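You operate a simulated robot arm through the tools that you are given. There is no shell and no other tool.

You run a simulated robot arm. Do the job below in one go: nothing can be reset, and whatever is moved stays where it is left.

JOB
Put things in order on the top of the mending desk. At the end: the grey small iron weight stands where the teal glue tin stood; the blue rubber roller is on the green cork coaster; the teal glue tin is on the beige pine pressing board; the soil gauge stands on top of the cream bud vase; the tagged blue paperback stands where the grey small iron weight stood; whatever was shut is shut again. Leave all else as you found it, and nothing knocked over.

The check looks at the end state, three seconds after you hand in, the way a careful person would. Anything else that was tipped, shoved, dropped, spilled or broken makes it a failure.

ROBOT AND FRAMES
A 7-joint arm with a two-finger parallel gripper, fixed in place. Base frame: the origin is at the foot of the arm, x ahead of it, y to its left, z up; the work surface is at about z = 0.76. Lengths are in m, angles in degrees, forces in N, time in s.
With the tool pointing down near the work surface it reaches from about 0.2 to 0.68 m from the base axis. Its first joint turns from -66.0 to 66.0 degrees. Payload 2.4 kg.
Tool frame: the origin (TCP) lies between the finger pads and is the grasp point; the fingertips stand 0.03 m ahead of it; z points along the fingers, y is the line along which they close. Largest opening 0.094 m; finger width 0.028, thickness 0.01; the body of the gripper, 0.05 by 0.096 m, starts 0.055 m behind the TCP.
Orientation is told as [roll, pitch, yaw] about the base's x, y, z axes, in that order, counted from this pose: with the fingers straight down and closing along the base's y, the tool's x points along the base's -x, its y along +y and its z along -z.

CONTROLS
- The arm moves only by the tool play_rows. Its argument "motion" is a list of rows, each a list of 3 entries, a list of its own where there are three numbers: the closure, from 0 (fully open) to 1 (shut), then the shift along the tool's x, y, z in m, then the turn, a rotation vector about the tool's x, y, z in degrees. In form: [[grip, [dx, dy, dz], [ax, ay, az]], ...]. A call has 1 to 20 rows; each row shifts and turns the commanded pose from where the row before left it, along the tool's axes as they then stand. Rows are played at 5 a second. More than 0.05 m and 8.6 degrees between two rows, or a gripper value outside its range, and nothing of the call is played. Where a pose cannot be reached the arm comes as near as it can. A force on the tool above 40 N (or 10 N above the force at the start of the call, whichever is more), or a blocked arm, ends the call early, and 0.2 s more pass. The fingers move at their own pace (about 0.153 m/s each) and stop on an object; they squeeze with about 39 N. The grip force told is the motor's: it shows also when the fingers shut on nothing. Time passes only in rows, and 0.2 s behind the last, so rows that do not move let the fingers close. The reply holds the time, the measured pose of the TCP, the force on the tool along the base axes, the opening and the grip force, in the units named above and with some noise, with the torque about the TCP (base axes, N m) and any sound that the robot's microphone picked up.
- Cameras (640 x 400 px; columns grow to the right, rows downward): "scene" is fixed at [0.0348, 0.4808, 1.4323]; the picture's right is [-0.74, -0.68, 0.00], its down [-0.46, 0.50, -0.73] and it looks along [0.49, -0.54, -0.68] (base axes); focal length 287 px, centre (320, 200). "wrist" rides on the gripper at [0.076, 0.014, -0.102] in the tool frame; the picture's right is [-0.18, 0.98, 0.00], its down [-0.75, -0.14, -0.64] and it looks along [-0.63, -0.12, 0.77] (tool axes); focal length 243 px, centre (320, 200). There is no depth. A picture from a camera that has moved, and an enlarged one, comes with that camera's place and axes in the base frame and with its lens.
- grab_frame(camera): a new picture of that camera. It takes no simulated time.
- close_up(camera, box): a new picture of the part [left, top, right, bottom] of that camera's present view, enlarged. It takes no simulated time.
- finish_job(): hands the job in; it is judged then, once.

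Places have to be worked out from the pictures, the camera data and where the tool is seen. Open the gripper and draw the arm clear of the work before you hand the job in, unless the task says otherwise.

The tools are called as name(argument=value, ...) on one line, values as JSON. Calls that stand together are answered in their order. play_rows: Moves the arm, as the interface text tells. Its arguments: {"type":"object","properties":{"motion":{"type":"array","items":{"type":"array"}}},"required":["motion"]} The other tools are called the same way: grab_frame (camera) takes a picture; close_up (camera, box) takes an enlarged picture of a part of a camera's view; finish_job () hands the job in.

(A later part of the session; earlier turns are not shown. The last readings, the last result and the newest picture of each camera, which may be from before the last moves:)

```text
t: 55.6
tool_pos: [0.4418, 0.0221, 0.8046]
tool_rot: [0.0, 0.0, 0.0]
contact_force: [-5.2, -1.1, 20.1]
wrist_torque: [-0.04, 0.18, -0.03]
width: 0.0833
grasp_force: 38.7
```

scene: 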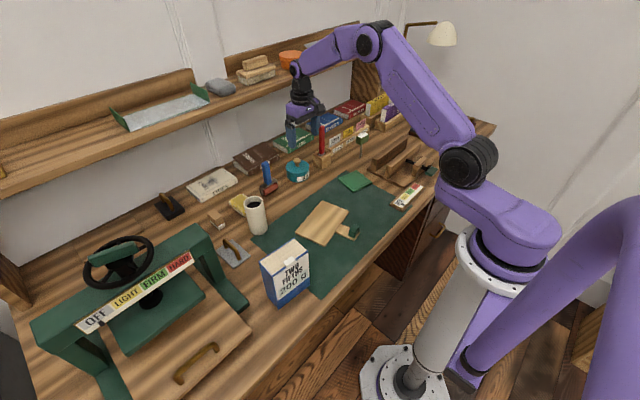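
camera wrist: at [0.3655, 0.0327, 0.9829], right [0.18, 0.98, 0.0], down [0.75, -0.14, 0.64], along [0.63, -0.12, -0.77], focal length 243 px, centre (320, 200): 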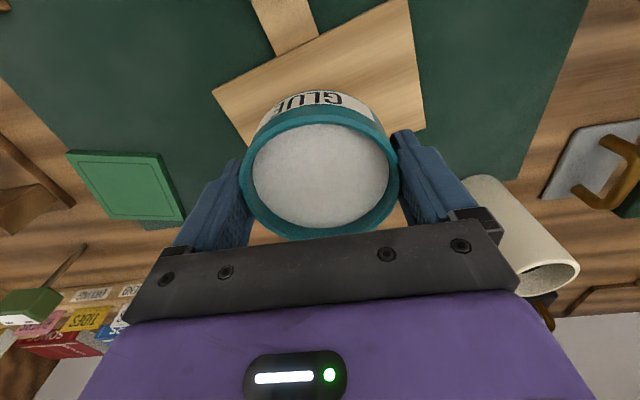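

Touchdown: the tin rests on the board. I relieve the preload and open gradually.

play_rows(motion=[[1, [0, 0, -0.0007], [0, 0, 0]], [1, [0, 0, -0.0005], [0, 0, 0]], [0.13, [0, 0, 0], [0, 0, 0]], [0.12, [0, 0, 0], [0, 0, 0]], [0.115, [0, 0, 0], [0, 0, 0]], [0.11, [0, 0, 0], [0, 0, 0]], [0.105, [0, 0, 0], [0, 0, 0]], [0.1, [0, 0, 0], [0, 0, 0]], [0.09, [0, 0, 0], [0, 0, 0]], [0.07, [0, 0, 0], [0, 0, 0]], [0.04, [0, 0, 0], [0, 0, 0]], [0, [0, 0, 0], [0, 0, 0]], [0, [0, 0, 0], [0, 0, 0]]])

close_up(camera="scene", box=[300, 190, 350, 240])

close_up(camera="wrist", box=[200, 40, 440, 220])

```text
t: 58.4
tool_pos: [0.4403, 0.0229, 0.8061]
tool_rot: [0.0, -0.1, 0.0]
contact_force: [-0.4, 0.6, -0.7]
wrist_torque: [0.0, 0.03, 0.03]
width: 0.0939
grasp_force: 0.1
```

```text
8.00 times, centred on (325, 215) of scene
camera zoom: at [0.0348, 0.4808, 1.4323], right [-0.74, -0.68, 0.0], down [-0.46, 0.5, -0.73], along [0.49, -0.54, -0.68], focal length 2295 px, centre (280, 80)
```

zoom: 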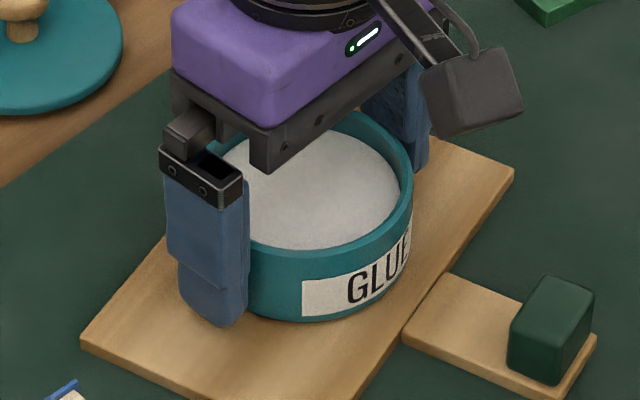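

```text
2.22 times, centred on (320, 130) of wrist
camera zoom: at [0.3651, 0.0361, 0.9082], right [0.18, 0.98, 0.0], down [0.75, -0.14, 0.64], along [0.63, -0.12, -0.77], focal length 539 px, centre (320, 356)
```

zoom: 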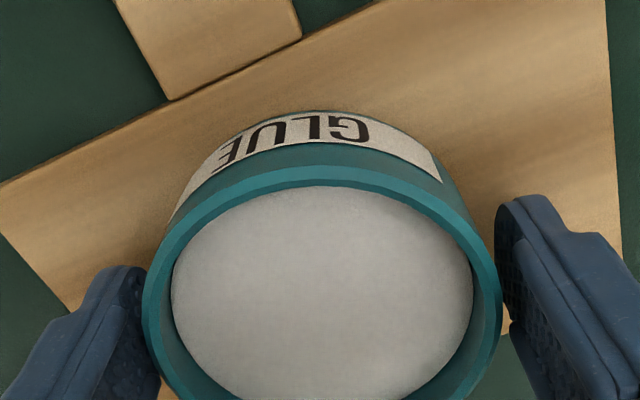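

The tin body stands on the board. I rise straight up and take a reference view for the tin centre before fetching the lid.

play_rows(motion=[[0, [0, 0, -0.02], [0, 0, 0]], [0, [0, 0, -0.03], [0, 0, 0]], [0, [0, 0, -0.04], [0, 0, 0]], [0, [0, 0, -0.04], [0, 0, 0]], [0.35, [0, 0, 0], [0, 0, 0]]])

close_up(camera="wrist", box=[265, 40, 375, 150])

grab_frame(camera="wrist")

close_up(camera="scene", box=[250, 150, 350, 250])

```text
t: 59.6
tool_pos: [0.439, 0.0198, 0.9372]
tool_rot: [0.1, -0.2, -0.1]
contact_force: [-0.8, 0.1, -0.7]
wrist_torque: [-0.04, -0.01, -0.03]
width: 0.0613
grasp_force: 0.1
```

```text
3.64 times, centred on (320, 95) of wrist
camera zoom: at [0.3635, 0.0336, 1.0397], right [0.18, 0.98, 0.0], down [0.75, -0.14, 0.64], along [0.63, -0.12, -0.77], focal length 882 px, centre (320, 582)
```

zoom: 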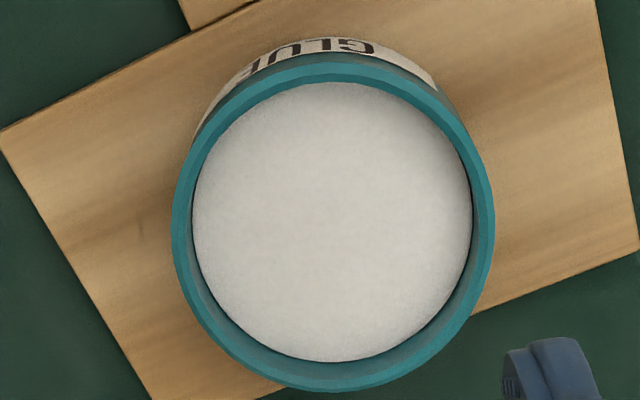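

```text
taken
camera wrist: at [0.3635, 0.0336, 1.0397], right [0.18, 0.98, 0.0], down [0.75, -0.14, 0.64], along [0.63, -0.12, -0.77], focal length 243 px, centre (320, 200)
```

wrist: 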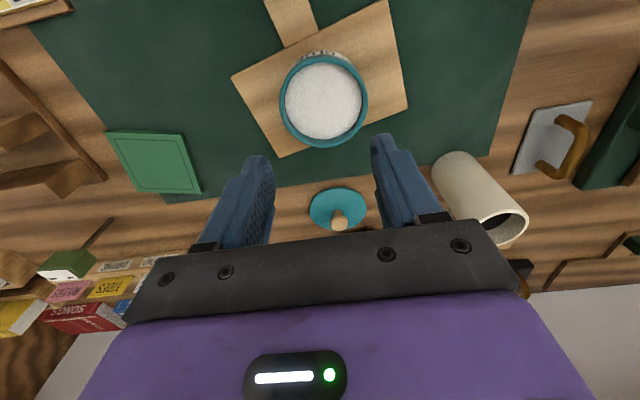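

```text
4.00 times, centred on (300, 200) of scene
camera zoom: at [0.0347, 0.4808, 1.4323], right [-0.74, -0.68, 0.0], down [-0.46, 0.5, -0.73], along [0.49, -0.54, -0.68], focal length 1147 px, centre (400, 200)
```

zoom: 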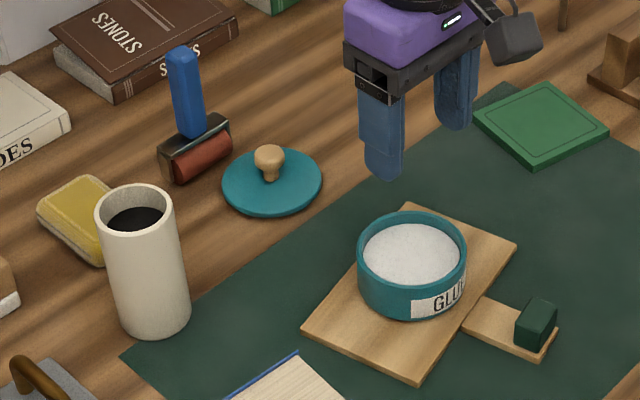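

Now to the lid: I move over its knob at about (0.612, 0.0145).

play_rows(motion=[[0.35, [-0.03, -0.001, 0], [0, 0, 0]], [0.35, [-0.043, -0.0015, 0], [0, 0, 0]], [0.35, [-0.043, -0.0015, 0], [0, 0, 0]], [0.35, [-0.04, -0.001, 0], [0, 0, 0]], [0.35, [-0.017, 0, 0.01], [0, 0, 0]], [0.35, [0, 0, 0.03], [0, 0, 0]], [0.35, [0, 0, 0], [0, 0, 0]]])

close_up(camera="wrist", box=[220, 40, 440, 200])

```text
t: 61.2
tool_pos: [0.6121, 0.0171, 0.8943]
tool_rot: [0.0, 0.0, 0.0]
contact_force: [0.8, 0.5, -0.5]
wrist_torque: [-0.01, 0.01, 0.01]
width: 0.0612
grasp_force: 0.1
```

```text
2.50 times, centred on (330, 120) of wrist
camera zoom: at [0.5378, 0.0306, 0.9963], right [0.18, 0.98, 0.0], down [0.75, -0.14, 0.64], along [0.63, -0.12, -0.77], focal length 606 px, centre (295, 400)
```

zoom: 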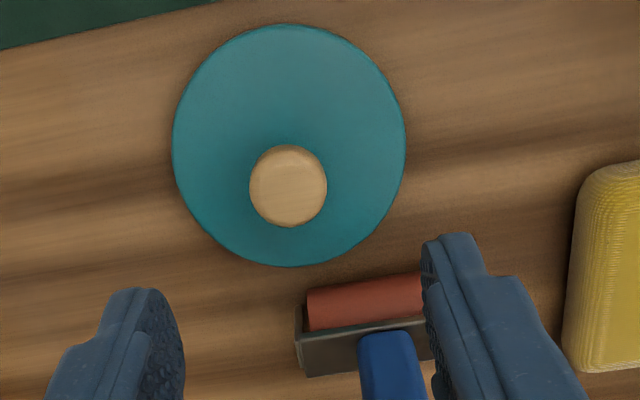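

The knob is about 2.3 mm toward -y. I correct that and descend to z≈0.804.

play_rows(motion=[[0.35, [0.002, -0.0023, 0.02], [0, 0, 0]], [0.35, [0, 0, 0.03], [0, 0, 0]], [0.35, [0, 0, 0.025], [0, 0, 0]], [0.35, [0, 0, 0.01], [0, 0, 0]], [0.35, [0, 0, 0.004], [0, 0, 0]], [0.35, [0, 0, 0], [0, 0, 0]]])

close_up(camera="wrist", box=[220, 60, 440, 220])

```text
t: 62.6
tool_pos: [0.6117, 0.0154, 0.8067]
tool_rot: [0.0, -0.2, 0.0]
contact_force: [0.1, 0.2, -0.8]
wrist_torque: [-0.02, -0.01, 0.02]
width: 0.0613
grasp_force: 0.0
```

```text
2.50 times, centred on (330, 140) of wrist
camera zoom: at [0.5357, 0.0287, 0.9087], right [0.18, 0.98, 0.0], down [0.75, -0.14, 0.64], along [0.63, -0.12, -0.77], focal length 606 px, centre (295, 350)
```

zoom: 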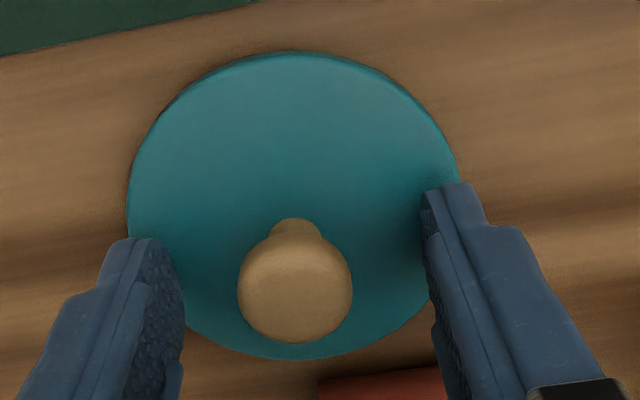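

Knob centred. I close gently, lift the lid and carry it back over the tin on the board.

play_rows(motion=[[0.6, [0, 0, 0.002], [0, 0, 0]], [0.68, [0, 0, 0], [0, 0, 0]], [0.72, [0, 0, 0], [0, 0, 0]], [0.75, [0, 0, 0], [0, 0, 0]], [1, [0, 0, 0], [0, 0, 0]], [1, [0, 0, 0], [0, 0, 0]], [1, [0, 0, -0.02], [0, 0, 0]], [1, [0, 0, -0.04], [0, 0, 0]], [1, [0, 0, -0.04], [0, 0, 0]], [1, [0.017, 0.001, 0], [0, 0, 0]], [1, [0.04, 0.002, 0], [0, 0, 0]], [1, [0.043, 0.002, 0], [0, 0, 0]], [1, [0.043, 0.001, 0], [0, 0, 0]], [1, [0.028, 0, 0], [0, 0, 0]], [1, [0, 0, 0], [0, 0, 0]]])

close_up(camera="wrist", box=[200, 40, 440, 220])

close_up(camera="scene", box=[280, 150, 370, 250])

```text
t: 65.8
tool_pos: [0.4375, 0.0209, 0.9051]
tool_rot: [0.0, -0.1, 0.0]
contact_force: [-0.1, 0.0, -1.1]
wrist_torque: [-0.02, 0.01, 0.01]
width: 0.0246
grasp_force: 39.4
```

```text
2.22 times, centred on (320, 130) of wrist
camera zoom: at [0.3622, 0.0351, 1.0072], right [0.18, 0.98, 0.0], down [0.75, -0.14, 0.64], along [0.63, -0.12, -0.77], focal length 539 px, centre (320, 356)
```

zoom: 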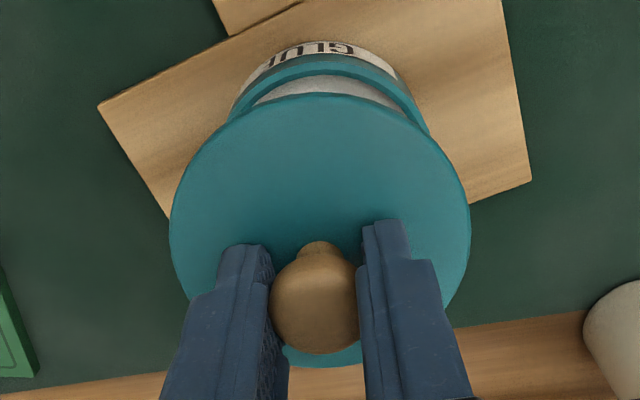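

```text
4.00 times, centred on (325, 200) of scene
camera zoom: at [0.0347, 0.4808, 1.4323], right [-0.74, -0.68, 0.0], down [-0.46, 0.5, -0.73], along [0.49, -0.54, -0.68], focal length 1147 px, centre (300, 200)
```

zoom: 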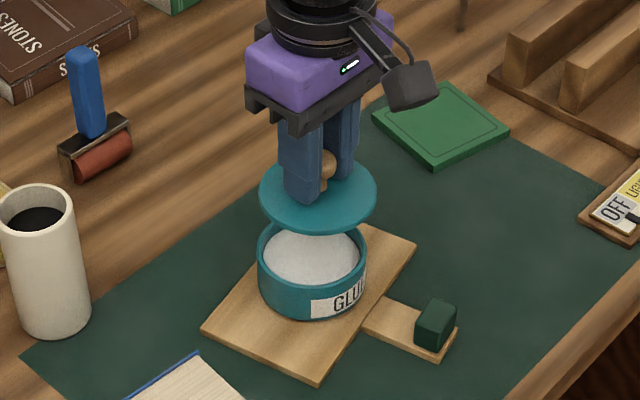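

The lid is above the tin. I lower to about 10 mm above the rim, shifting slightly +y, and then compare edges.

play_rows(motion=[[1, [0, 0.0015, 0.02], [0, 0, 0]], [1, [0, 0, 0.02], [0, 0, 0]], [1, [0, 0, 0.008], [0, 0, 0]], [1, [0, 0, 0], [0, 0, 0]]])

close_up(camera="wrist", box=[220, 60, 440, 220])

close_up(camera="scene", box=[303, 190, 343, 230])

```text
t: 66.8
tool_pos: [0.4411, 0.0227, 0.8565]
tool_rot: [0.0, 0.0, 0.0]
contact_force: [0.7, -0.5, -0.8]
wrist_torque: [-0.01, 0.02, -0.02]
width: 0.0245
grasp_force: 39.0
```

```text
2.50 times, centred on (330, 140) of wrist
camera zoom: at [0.3641, 0.0366, 0.9587], right [0.18, 0.98, 0.0], down [0.75, -0.14, 0.64], along [0.63, -0.12, -0.77], focal length 606 px, centre (295, 350)
```

zoom: 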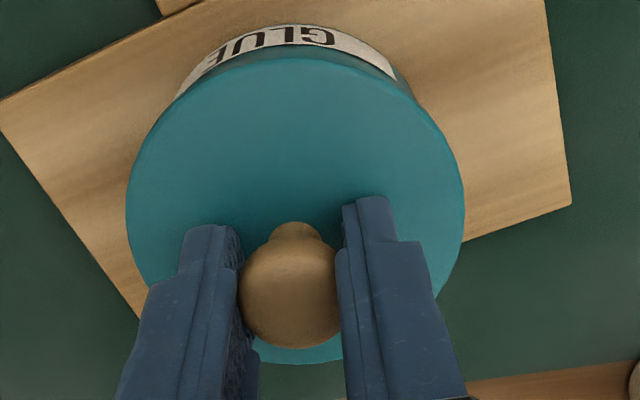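

```text
10.00 times, centred on (323, 210) of scene
camera zoom: at [0.0348, 0.4808, 1.4323], right [-0.74, -0.68, 0.0], down [-0.46, 0.5, -0.73], along [0.49, -0.54, -0.68], focal length 2868 px, centre (290, 100)
```

zoom: 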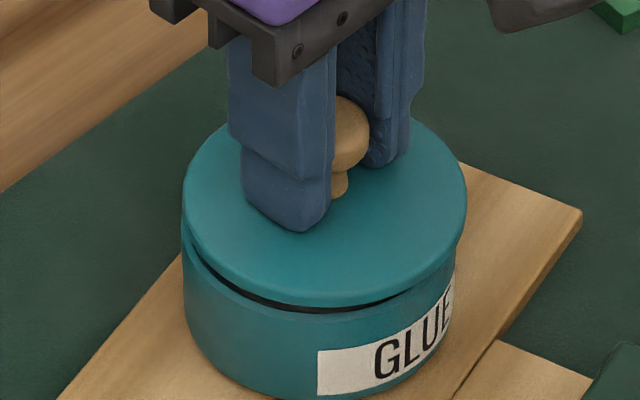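

The views suggest the lid is about 1.3 mm short in both x and y. I correct that and lower another 4 mm, then compare again.

play_rows(motion=[[1, [-0.0013, 0.0013, 0], [0, 0, 0]], [1, [0, 0, 0.002], [0, 0, 0]], [1, [0, 0, 0.002], [0, 0, 0]], [1, [0, 0, 0], [0, 0, 0]]])

close_up(camera="wrist", box=[220, 60, 440, 220])

close_up(camera="scene", box=[303, 190, 343, 230])

```text
t: 67.8
tool_pos: [0.4417, 0.0241, 0.8523]
tool_rot: [0.0, -0.2, 0.0]
contact_force: [-0.5, -0.3, -0.2]
wrist_torque: [0.02, 0.01, 0.05]
width: 0.0248
grasp_force: 39.1
```

```text
2.50 times, centred on (330, 140) of wrist
camera zoom: at [0.366, 0.0375, 0.9548], right [0.18, 0.98, 0.0], down [0.75, -0.14, 0.64], along [0.63, -0.12, -0.77], focal length 606 px, centre (295, 350)
```

zoom: 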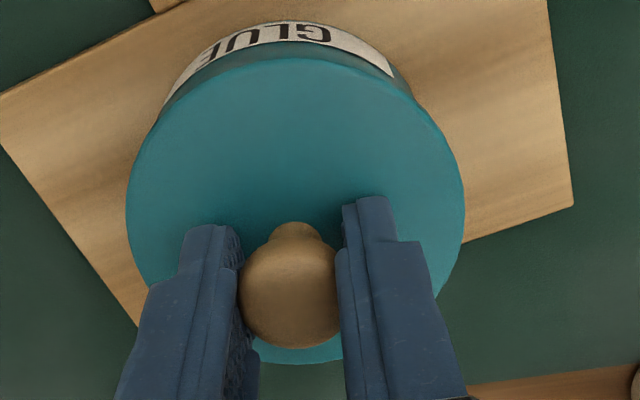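

```text
10.00 times, centred on (323, 210) of scene
camera zoom: at [0.0348, 0.4808, 1.4323], right [-0.74, -0.68, 0.0], down [-0.46, 0.5, -0.73], along [0.49, -0.54, -0.68], focal length 2868 px, centre (290, 100)
```

zoom: 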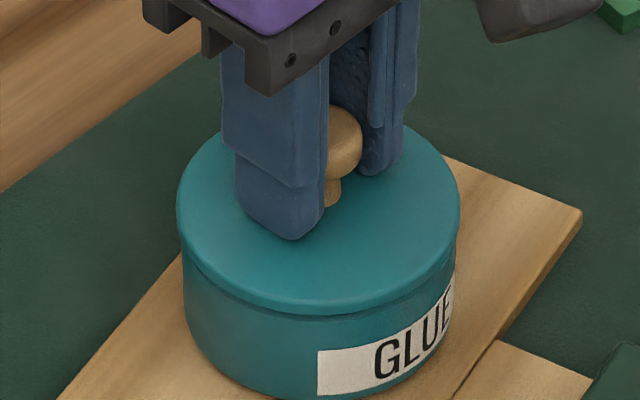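

In the image the lid is aligned left-right and there's no visible gap, but also no contact force yet. I lower 1 mm at a time to find the contact height.

play_rows(motion=[[1, [0, 0, 0.001], [0, 0, 0]], [1, [0, 0, 0.001], [0, 0, 0]], [1, [0, 0, 0], [0, 0, 0]]])

close_up(camera="scene", box=[303, 190, 343, 230])

```text
t: 68.6
tool_pos: [0.4425, 0.0237, 0.8502]
tool_rot: [0.0, -0.1, 0.0]
contact_force: [0.7, 0.0, 0.3]
wrist_torque: [0.02, 0.0, -0.01]
width: 0.0246
grasp_force: 39.3
```

```text
10.00 times, centred on (323, 210) of scene
camera zoom: at [0.0348, 0.4808, 1.4323], right [-0.74, -0.68, 0.0], down [-0.46, 0.5, -0.73], along [0.49, -0.54, -0.68], focal length 2868 px, centre (290, 100)
```

zoom: 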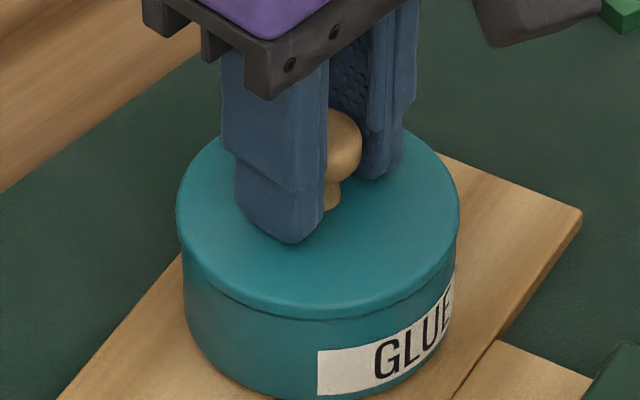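

Relative to the rim line the lid is slightly toward the camera. I shift +1.2 mm x and -1.2 mm y and lower another 1 mm.

play_rows(motion=[[1, [-0.0012, -0.0012, 0], [0, 0, 0]], [1, [0, 0, 0.001], [0, 0, 0]], [1, [0, 0, 0], [0, 0, 0]]])

close_up(camera="scene", box=[303, 190, 343, 230])

close_up(camera="wrist", box=[220, 60, 440, 220])

```text
t: 69.4
tool_pos: [0.4429, 0.0228, 0.8502]
tool_rot: [-0.1, 0.0, -0.1]
contact_force: [1.0, 0.1, -0.9]
wrist_torque: [-0.03, 0.0, 0.0]
width: 0.0249
grasp_force: 38.9
```

```text
10.00 times, centred on (323, 210) of scene
camera zoom: at [0.0348, 0.4808, 1.4323], right [-0.74, -0.68, 0.0], down [-0.46, 0.5, -0.73], along [0.49, -0.54, -0.68], focal length 2868 px, centre (290, 100)
```

zoom: 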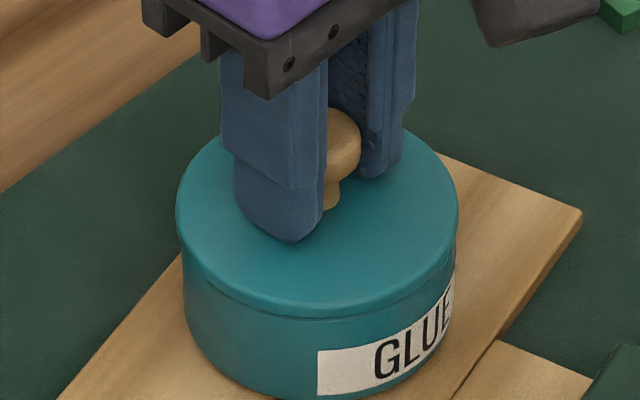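

```text
2.50 times, centred on (330, 140) of wrist
camera zoom: at [0.3675, 0.0364, 0.9518], right [0.18, 0.98, 0.0], down [0.75, -0.14, 0.64], along [0.63, -0.12, -0.77], focal length 606 px, centre (295, 350)
```

zoom: 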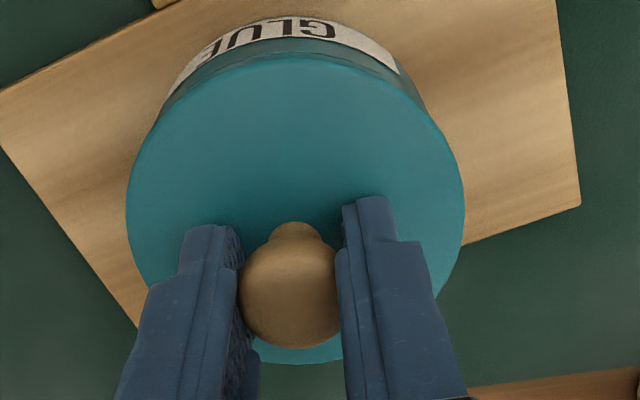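

I zoom in more tightly on the seam from the scene camera to judge the remaining gap.

close_up(camera="scene", box=[308, 208, 338, 228])

```text
16.00 times, centred on (323, 218) of scene
camera zoom: at [0.0348, 0.4808, 1.4323], right [-0.74, -0.68, 0.0], down [-0.46, 0.5, -0.73], along [0.49, -0.54, -0.68], focal length 4589 px, centre (272, -88)
```

zoom: 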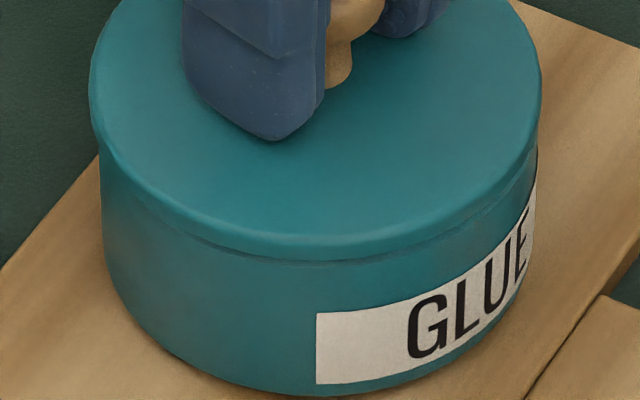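

The seam looks nearly closed. I lower 1 mm more at a time and read the force.

play_rows(motion=[[1, [0, 0, 0.001], [0, 0, 0]], [1, [0, 0, 0], [0, 0, 0]]])

close_up(camera="scene", box=[308, 208, 338, 228])

```text
t: 70.0
tool_pos: [0.4433, 0.0229, 0.8478]
tool_rot: [0.0, -0.1, 0.1]
contact_force: [-0.3, 0.4, -0.6]
wrist_torque: [0.02, -0.01, 0.01]
width: 0.0245
grasp_force: 38.8
```

```text
16.00 times, centred on (323, 218) of scene
camera zoom: at [0.0348, 0.4808, 1.4323], right [-0.74, -0.68, 0.0], down [-0.46, 0.5, -0.73], along [0.49, -0.54, -0.68], focal length 4589 px, centre (272, -88)
```

zoom: 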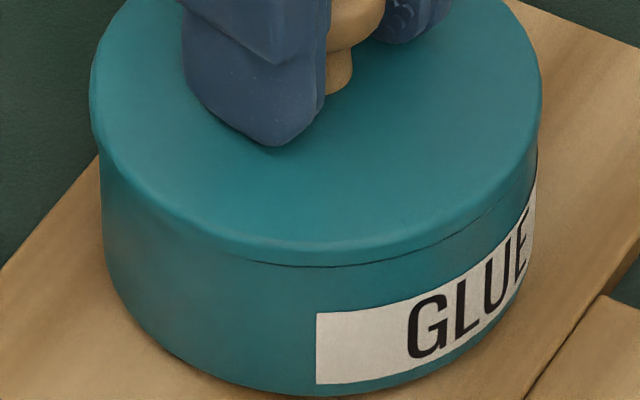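

The rim line estimate says about 1 mm of gap is left, with left-right alignment within 0.5 mm in both views. I lower 1 mm more.

play_rows(motion=[[1, [0, 0, 0.001], [0, 0, 0]], [1, [0, 0, 0], [0, 0, 0]]])

```text
t: 70.6
tool_pos: [0.4427, 0.0227, 0.8463]
tool_rot: [0.1, -0.2, -0.1]
contact_force: [-0.6, -0.2, -1.1]
wrist_torque: [-0.01, -0.05, -0.01]
width: 0.0246
grasp_force: 39.0
```

play_rows(motion=[[1, [0, 0, 0.001], [0, 0, 0]], [1, [0, 0, 0], [0, 0, 0]]])

close_up(camera="scene", box=[308, 208, 338, 228])

close_up(camera="wrist", box=[220, 60, 440, 220])

```text
t: 71.2
tool_pos: [0.4419, 0.0221, 0.8475]
tool_rot: [0.0, -0.2, -0.1]
contact_force: [-4.1, -1.7, 23.3]
wrist_torque: [-0.18, 0.26, -0.02]
width: 0.0243
grasp_force: 39.1
heard: snap
```

```text
16.00 times, centred on (323, 218) of scene
camera zoom: at [0.0343, 0.4808, 1.4323], right [-0.74, -0.68, 0.0], down [-0.46, 0.5, -0.73], along [0.49, -0.54, -0.68], focal length 4589 px, centre (272, -88)
```

zoom: 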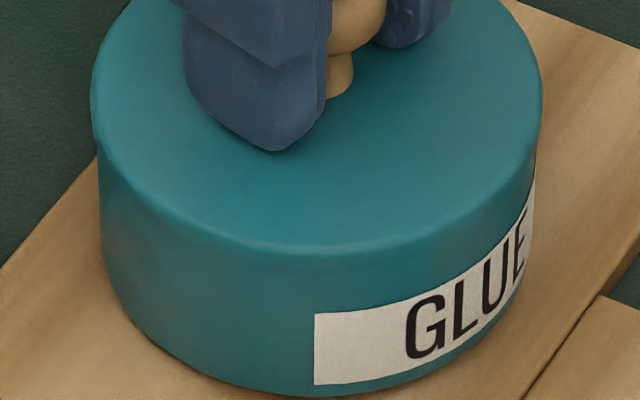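

```text
2.50 times, centred on (330, 140) of wrist
camera zoom: at [0.3668, 0.0364, 0.9494], right [0.18, 0.98, 0.0], down [0.75, -0.14, 0.64], along [0.63, -0.12, -0.77], focal length 606 px, centre (295, 350)
```

zoom: 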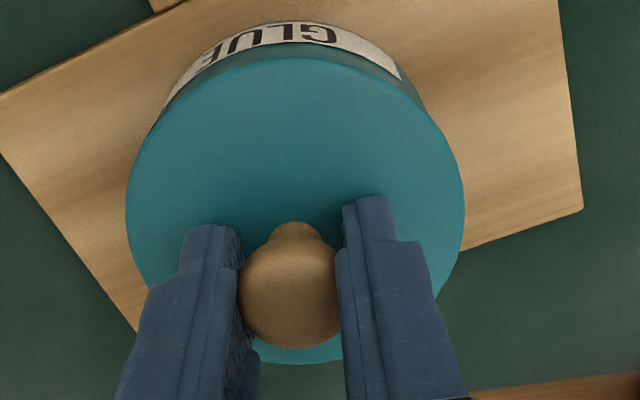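

Snap: the lid is shut, with 23 N downforce. I relieve most of that without pulling up, then release gradually.

play_rows(motion=[[1, [0, 0, -0.0006], [0, 0, 0]], [1, [0, 0, -0.0004], [0, 0, 0]], [1, [0, 0, 0], [0, 0, 0]]])

```text
t: 72.0
tool_pos: [0.4439, 0.0233, 0.8465]
tool_rot: [0.0, -0.1, 0.1]
contact_force: [-2.2, -2.2, 11.4]
wrist_torque: [-0.17, 0.01, -0.02]
width: 0.0244
grasp_force: 39.2
```

play_rows(motion=[[1, [0, 0, -0.0005], [0, 0, 0]], [0.76, [0, 0, 0], [0, 0, 0]], [0.75, [0, 0, 0], [0, 0, 0]], [0.745, [0, 0, 0], [0, 0, 0]], [0.74, [0, 0, 0], [0, 0, 0]], [0.735, [0, 0, 0], [0, 0, 0]], [0.73, [0, 0, 0], [0, 0, 0]], [0.725, [0, 0, 0], [0, 0, 0]], [0.71, [0, 0, 0], [0, 0, 0]], [0.69, [0, 0, 0], [0, 0, 0]], [0.65, [0, 0, 0], [0, 0, 0]], [0.5, [0, 0, 0], [0, 0, 0]]])

close_up(camera="scene", box=[303, 190, 343, 230])

```text
t: 74.6
tool_pos: [0.4421, 0.023, 0.8473]
tool_rot: [0.0, -0.1, 0.0]
contact_force: [0.5, 0.7, 0.4]
wrist_torque: [0.01, -0.02, 0.0]
width: 0.0468
grasp_force: 0.1
```

```text
10.00 times, centred on (323, 210) of scene
camera zoom: at [0.0348, 0.4808, 1.4323], right [-0.74, -0.68, 0.0], down [-0.46, 0.5, -0.73], along [0.49, -0.54, -0.68], focal length 2868 px, centre (290, 100)
```

zoom: 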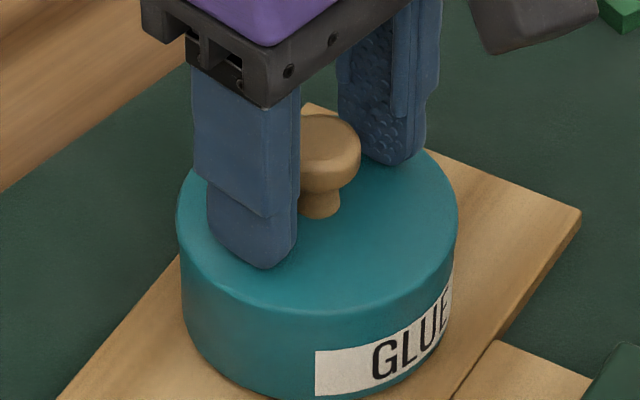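

The lid stays shut after release. I rise clear and move to a lookout near (0.43, 0.27, 1.02) to view the grey iron and the press upright beside it.

play_rows(motion=[[0.5, [0, 0, -0.03], [0, 0, 0]], [0.5, [0, 0, -0.045], [0, 0, 0]], [0.5, [0, 0, -0.045], [0, 0, 0]], [0.5, [0, 0, -0.045], [0, 0, 0]], [0.5, [0, 0.04, -0.01], [0, 0, 0]], [0.5, [0.002, 0.04, 0], [0, 0, 0]], [0.5, [0.002, 0.04, 0], [0, 0, 0]], [0.5, [0.002, 0.04, 0], [0, 0, 0]], [0.5, [0.002, 0.04, 0], [0, 0, 0]], [0.5, [0.002, 0.04, 0], [0, 0, 0]], [0.5, [0, 0, 0], [0, 0, 0]]])

grab_frame(camera="wrist")

grab_frame(camera="scene")

close_up(camera="scene", box=[295, 190, 355, 240])

```text
t: 77.0
tool_pos: [0.4337, 0.2635, 1.0232]
tool_rot: [-0.1, -0.1, 0.0]
contact_force: [0.1, 0.8, -0.2]
wrist_torque: [0.01, 0.0, -0.02]
width: 0.0473
grasp_force: 0.0
```

```text
taken
camera wrist: at [0.3575, 0.277, 1.1254], right [0.18, 0.98, 0.0], down [0.75, -0.14, 0.64], along [0.63, -0.12, -0.77], focal length 243 px, centre (320, 200)
```

wrist: 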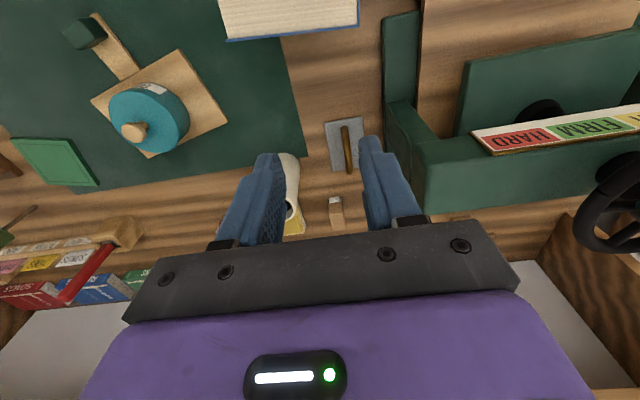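

```text
taken
```

scene: 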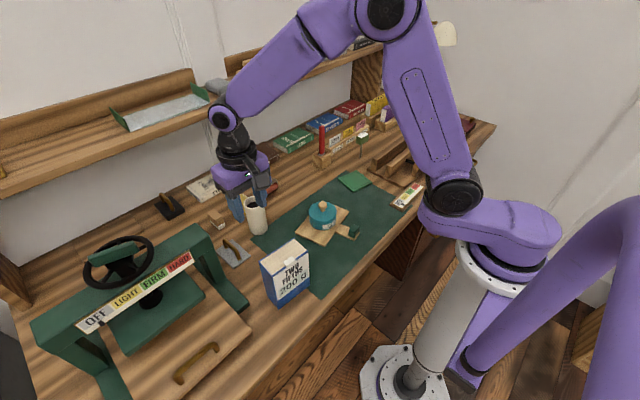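

```text
8.00 times, centred on (325, 215) of scene
camera zoom: at [0.0347, 0.4809, 1.4323], right [-0.74, -0.68, 0.0], down [-0.46, 0.5, -0.73], along [0.49, -0.54, -0.68], focal length 2295 px, centre (280, 80)
```

zoom: 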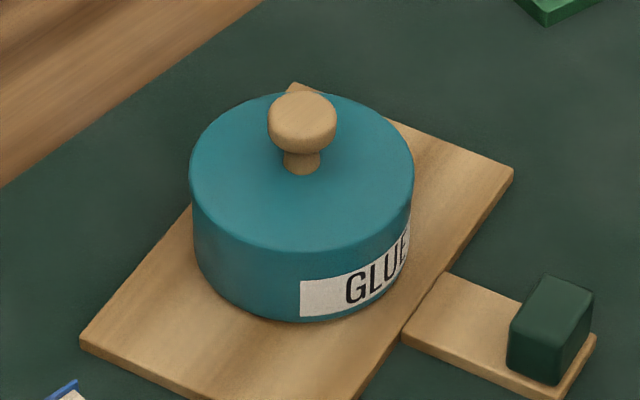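

The tin is on the board with its lid shut. Now I zoom on the iron and press upright.

close_up(camera="wrist", box=[280, 60, 480, 220])

close_up(camera="wrist", box=[310, 105, 390, 185])

close_up(camera="scene", box=[170, 210, 270, 310])

```text
2.50 times, centred on (380, 140) of wrist
camera zoom: at [0.3575, 0.277, 1.1254], right [0.18, 0.98, 0.0], down [0.75, -0.14, 0.64], along [0.63, -0.12, -0.77], focal length 606 px, centre (170, 350)
```

zoom: 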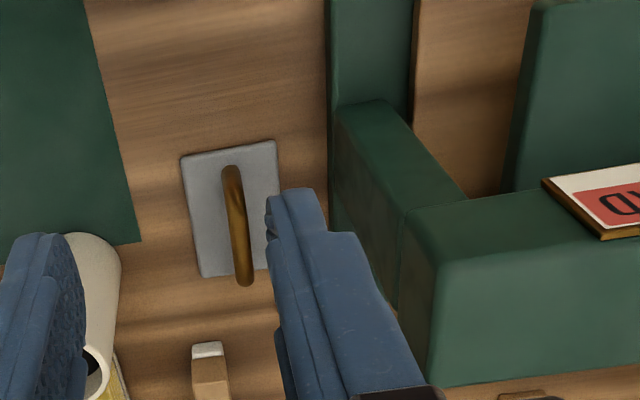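

```text
5.00 times, centred on (350, 145) of wrist
camera zoom: at [0.3575, 0.277, 1.1254], right [0.18, 0.98, 0.0], down [0.75, -0.14, 0.64], along [0.63, -0.12, -0.77], focal length 1213 px, centre (170, 475)
```

zoom: 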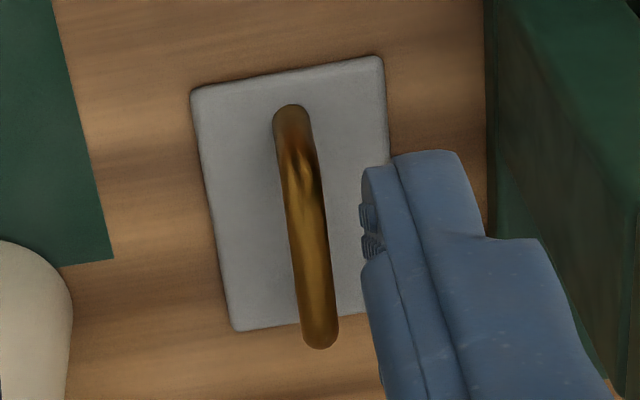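

```text
4.00 times, centred on (220, 260) of scene
camera zoom: at [0.0347, 0.4809, 1.4323], right [-0.74, -0.68, 0.0], down [-0.46, 0.5, -0.73], along [0.49, -0.54, -0.68], focal length 1147 px, centre (720, -40)
```

zoom: 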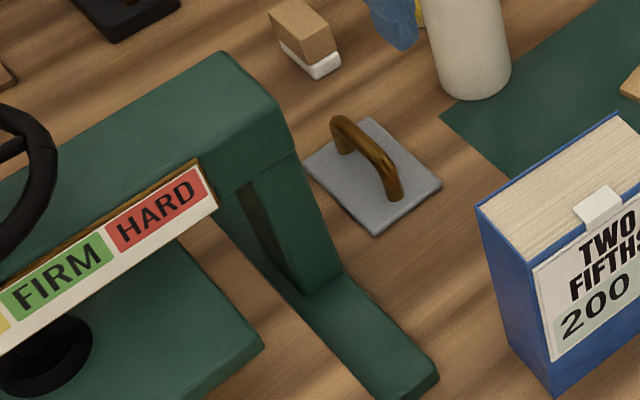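

The plate spans x 0.503–0.590 and y 0.256–0.313, so its centre is (0.546, 0.2845), and the handle runs along x at y≈0.284. The press upright face is at y≈0.345, leaving about 13 mm for the gripper body. I move above the handle and descend part way.

play_rows(motion=[[0.5, [-0.037, 0.0065, 0.01], [0, 0, 0]], [0.5, [-0.037, 0.0065, 0.02], [0, 0, 0]], [0.5, [-0.037, 0.0065, 0.02], [0, 0, 0]], [0.5, [0, 0, 0.03], [0, 0, 0]], [0.5, [0, 0, 0.03], [0, 0, 0]], [0.5, [0, 0, 0.03], [0, 0, 0]], [0.5, [0, 0, 0], [0, 0, 0]]])

grab_frame(camera="wrist")

close_up(camera="scene", box=[170, 180, 290, 300])

```text
t: 78.6
tool_pos: [0.5437, 0.2835, 0.8836]
tool_rot: [-0.1, -0.1, -0.1]
contact_force: [0.1, -0.2, 0.2]
wrist_torque: [0.03, 0.02, 0.02]
width: 0.047
grasp_force: 0.1
```

```text
taken
camera wrist: at [0.4676, 0.2963, 0.9865], right [0.18, 0.98, 0.0], down [0.75, -0.14, 0.64], along [0.63, -0.12, -0.77], focal length 243 px, centre (320, 200)
```

wrist: 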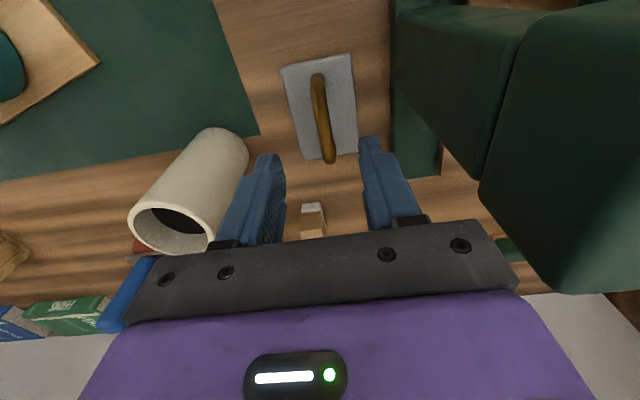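

```text
3.33 times, centred on (230, 240) of scene
camera zoom: at [0.0348, 0.4808, 1.4323], right [-0.74, -0.68, 0.0], down [-0.46, 0.5, -0.73], along [0.49, -0.54, -0.68], focal length 956 px, centre (620, 67)
```

zoom: 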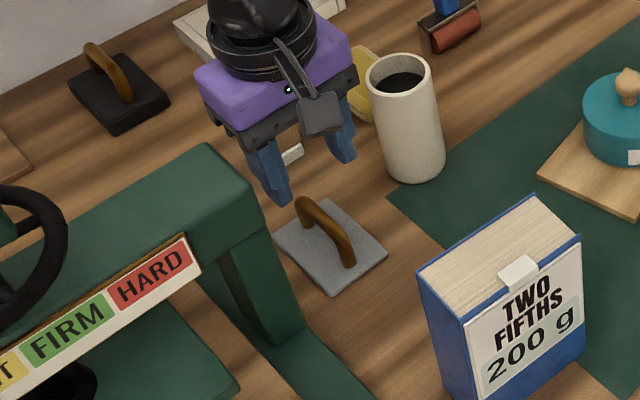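

The handle is within 1 mm of the gripper plane. I descend to TCP z≈0.807, with the tips above the plate, and close.

play_rows(motion=[[0.5, [0, 0.001, 0.02], [0, 0, 0]], [0.5, [0, 0, 0.025], [0, 0, 0]], [0.5, [0, 0, 0.02], [0, 0, 0]], [0.5, [0, 0, 0.011], [0, 0, 0]], [0.5, [0, 0, 0], [0, 0, 0]]])

close_up(camera="scene", box=[200, 210, 270, 280])

close_up(camera="wrist", box=[220, 60, 440, 220])

```text
t: 79.8
tool_pos: [0.5458, 0.285, 0.8066]
tool_rot: [0.0, -0.1, 0.0]
contact_force: [0.1, 0.3, -0.2]
wrist_torque: [0.03, 0.04, 0.03]
width: 0.047
grasp_force: 0.0
```

```text
5.71 times, centred on (235, 245) of scene
camera zoom: at [0.0348, 0.4808, 1.4323], right [-0.74, -0.68, 0.0], down [-0.46, 0.5, -0.73], along [0.49, -0.54, -0.68], focal length 1639 px, centre (806, -57)
```

zoom: 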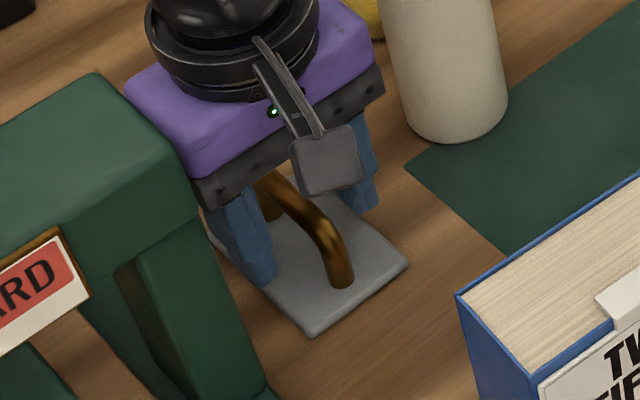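

```text
2.50 times, centred on (330, 140) of wrist
camera zoom: at [0.4688, 0.2985, 0.9092], right [0.18, 0.98, 0.0], down [0.75, -0.14, 0.64], along [0.63, -0.12, -0.77], focal length 606 px, centre (295, 350)
```

zoom: 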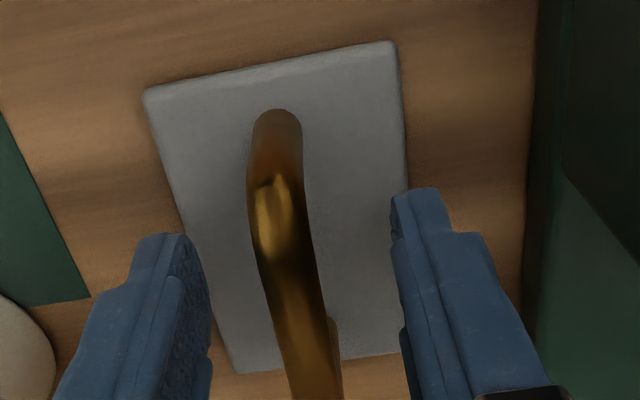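

The fingers straddle the handle cleanly. I close, lift a few mm and check.

play_rows(motion=[[0.7, [0, 0, 0], [0, 0, 0]], [0.8, [0, 0, 0], [0, 0, 0]], [0.85, [0, 0, 0], [0, 0, 0]], [0.88, [0, 0, 0], [0, 0, 0]], [1, [0, 0, 0], [0, 0, 0]], [1, [0, 0, 0], [0, 0, 0]], [1, [0, 0, -0.005], [0, 0, 0]], [1, [0, 0, 0], [0, 0, 0]]])

close_up(camera="scene", box=[200, 210, 270, 280])

```text
t: 81.6
tool_pos: [0.5437, 0.2834, 0.8126]
tool_rot: [0.0, -0.1, 0.0]
contact_force: [-0.8, 0.7, -2.2]
wrist_torque: [-0.04, 0.04, 0.01]
width: 0.015
grasp_force: 38.7
```

```text
5.71 times, centred on (235, 245) of scene
camera zoom: at [0.0348, 0.4809, 1.4323], right [-0.74, -0.68, 0.0], down [-0.46, 0.5, -0.73], along [0.49, -0.54, -0.68], focal length 1639 px, centre (806, -57)
```

zoom: 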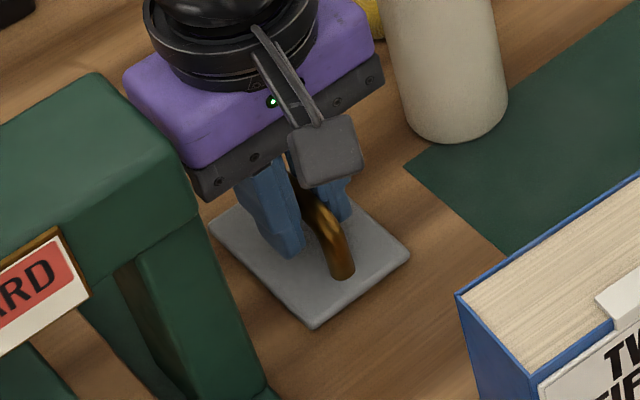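

The iron is off the desk. I lift to z≈0.97 and carry it toward the tin's old place at (0.672, -0.092).

play_rows(motion=[[1, [0, 0, -0.02], [0, 0, 0]], [1, [0, 0, -0.04], [0, 0, 0]], [1, [0, 0, -0.05], [0, 0, 0]], [1, [0, 0, -0.05], [0, 0, 0]], [1, [-0.007, -0.02, 0], [0, 0, 0]], [1, [-0.013, -0.038, 0], [0, 0, 0]], [1, [-0.014, -0.041, 0], [0, 0, 0]], [1, [-0.014, -0.041, 0], [0, 0, 0]], [1, [-0.014, -0.041, 0], [0, 0, 0]], [1, [-0.014, -0.041, 0], [0, 0, 0]], [1, [-0.014, -0.041, 0], [0, 0, 0]], [1, [-0.014, -0.041, 0], [0, 0, 0]], [1, [-0.014, -0.041, 0], [0, 0, 0]], [1, [-0.01, -0.03, 0], [0, 0, 0]], [1, [0, 0, 0], [0, 0, 0]]])

grab_frame(camera="wrist")

close_up(camera="scene", box=[240, 90, 360, 200])

```text
t: 84.8
tool_pos: [0.6712, -0.0919, 0.9716]
tool_rot: [0.1, -0.1, 0.0]
contact_force: [-0.2, 0.4, -2.8]
wrist_torque: [-0.01, 0.02, 0.0]
width: 0.011
grasp_force: 39.1
```

```text
taken
camera wrist: at [0.5952, -0.0781, 1.0737], right [0.18, 0.98, 0.0], down [0.75, -0.14, 0.64], along [0.63, -0.12, -0.77], focal length 243 px, centre (320, 200)
```

wrist: 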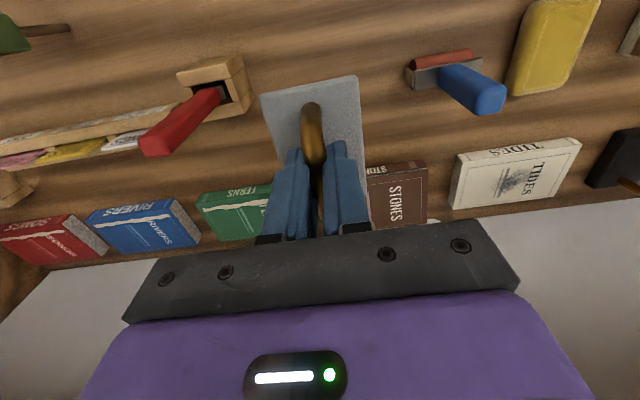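

```text
3.64 times, centred on (300, 145) of scene
camera zoom: at [0.0348, 0.4808, 1.4323], right [-0.74, -0.68, 0.0], down [-0.46, 0.5, -0.73], along [0.49, -0.54, -0.68], focal length 1043 px, centre (393, 400)
```

zoom: 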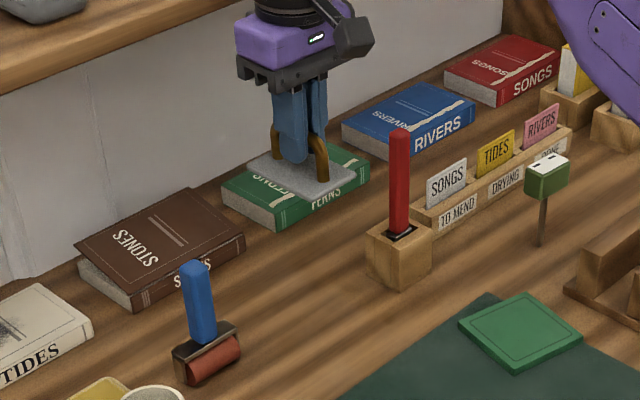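

The grip width went from 15 to 11 mm, so the handle may have slipped a bit. I zoom in to see how the iron hangs.

close_up(camera="scene", box=[275, 100, 325, 150])

close_up(camera="wrist", box=[240, 60, 400, 240])

```text
8.00 times, centred on (300, 125) of scene
camera zoom: at [0.0348, 0.4808, 1.4323], right [-0.74, -0.68, 0.0], down [-0.46, 0.5, -0.73], along [0.49, -0.54, -0.68], focal length 2295 px, centre (480, 800)
```

zoom: 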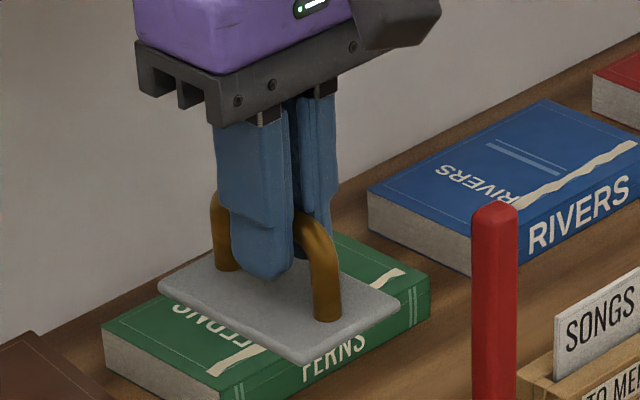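

```text
2.22 times, centred on (320, 150) of wrist
camera zoom: at [0.5952, -0.0781, 1.0737], right [0.18, 0.98, 0.0], down [0.75, -0.14, 0.64], along [0.63, -0.12, -0.77], focal length 539 px, centre (320, 311)
```

zoom: 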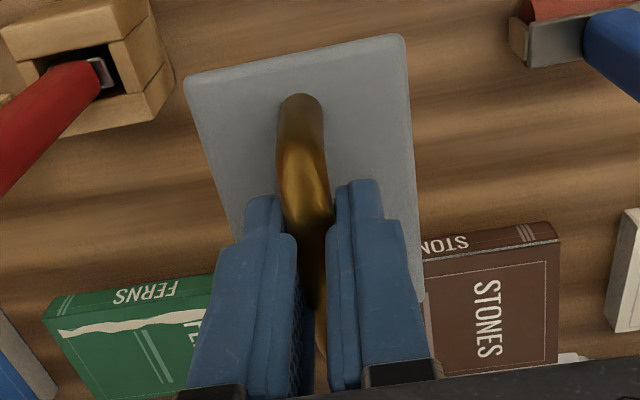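

It hangs level with the tips below the bar. I descend, slowing before the expected touchdown at z≈0.807.

play_rows(motion=[[1, [-0.0005, 0, 0.03], [0, 0, 0]], [1, [0, 0, 0.04], [0, 0, 0]], [1, [0, 0, 0.04], [0, 0, 0]], [1, [0, 0, 0.02], [0, 0, 0]], [1, [0, 0, 0.01], [0, 0, 0]], [1, [0, 0, 0.005], [0, 0, 0]], [1, [0, 0, 0.003], [0, 0, 0]], [1, [0, 0, 0], [0, 0, 0]]])

close_up(camera="scene", box=[270, 130, 330, 190])

```text
t: 86.6
tool_pos: [0.6726, -0.0935, 0.8241]
tool_rot: [0.0, -0.1, -0.1]
contact_force: [-0.4, 0.4, -1.6]
wrist_torque: [0.01, -0.02, 0.01]
width: 0.011
grasp_force: 39.1
```

```text
6.67 times, centred on (300, 160) of scene
camera zoom: at [0.0348, 0.4808, 1.4323], right [-0.74, -0.68, 0.0], down [-0.46, 0.5, -0.73], along [0.49, -0.54, -0.68], focal length 1912 px, centre (453, 467)
```

zoom: 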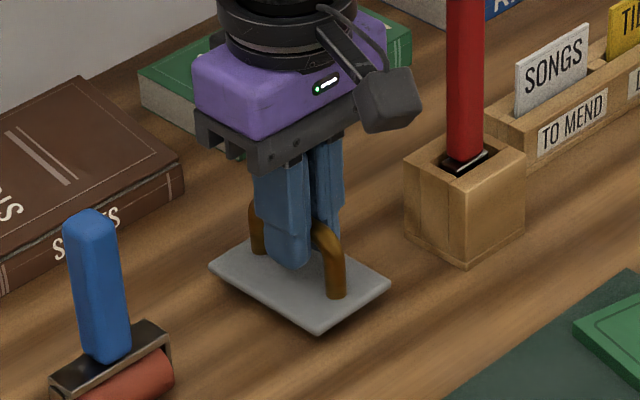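

play_rows(motion=[[1, [0, 0, 0.003], [0, 0, 0]], [1, [0, 0, 0.003], [0, 0, 0]], [1, [0, 0, 0.002], [0, 0, 0]], [1, [0, 0, 0], [0, 0, 0]]])

```text
t: 87.6
tool_pos: [0.6725, -0.0916, 0.8161]
tool_rot: [0.0, -0.1, 0.0]
contact_force: [0.5, 0.2, -2.0]
wrist_torque: [-0.01, -0.03, -0.01]
width: 0.0111
grasp_force: 39.0
```

Still hanging free at z=0.816. I continue in 1.5 mm steps.

play_rows(motion=[[1, [0, 0, 0.0015], [0, 0, 0]], [1, [0, 0, 0.0015], [0, 0, 0]], [1, [0, 0, 0], [0, 0, 0]]])

```text
t: 88.4
tool_pos: [0.6719, -0.0914, 0.8135]
tool_rot: [0.0, -0.1, 0.0]
contact_force: [-0.1, 0.7, -3.2]
wrist_torque: [0.04, 0.04, -0.01]
width: 0.011
grasp_force: 39.2
```

play_rows(motion=[[1, [0, 0, 0.0015], [0, 0, 0]], [1, [0, 0, 0.0015], [0, 0, 0]], [1, [0, 0, 0], [0, 0, 0]]])

close_up(camera="scene", box=[275, 145, 325, 185])

```text
t: 89.2
tool_pos: [0.6739, -0.0913, 0.8105]
tool_rot: [0.0, -0.3, 0.0]
contact_force: [-5.0, -1.3, 17.0]
wrist_torque: [0.04, 1.0, 0.05]
width: 0.0113
grasp_force: 39.4
```

```text
10.00 times, centred on (300, 165) of scene
camera zoom: at [0.0343, 0.4809, 1.4323], right [-0.74, -0.68, 0.0], down [-0.46, 0.5, -0.73], along [0.49, -0.54, -0.68], focal length 2868 px, centre (520, 550)
```

zoom: 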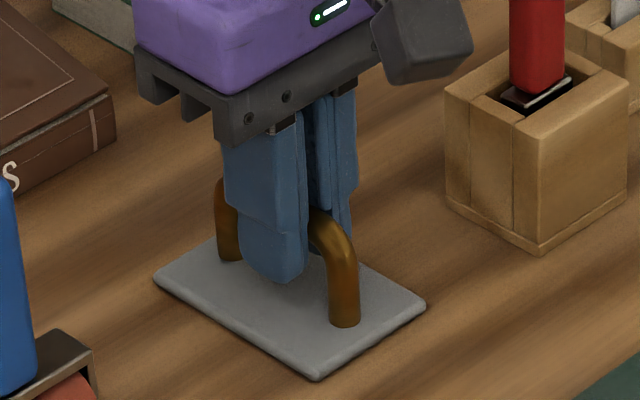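

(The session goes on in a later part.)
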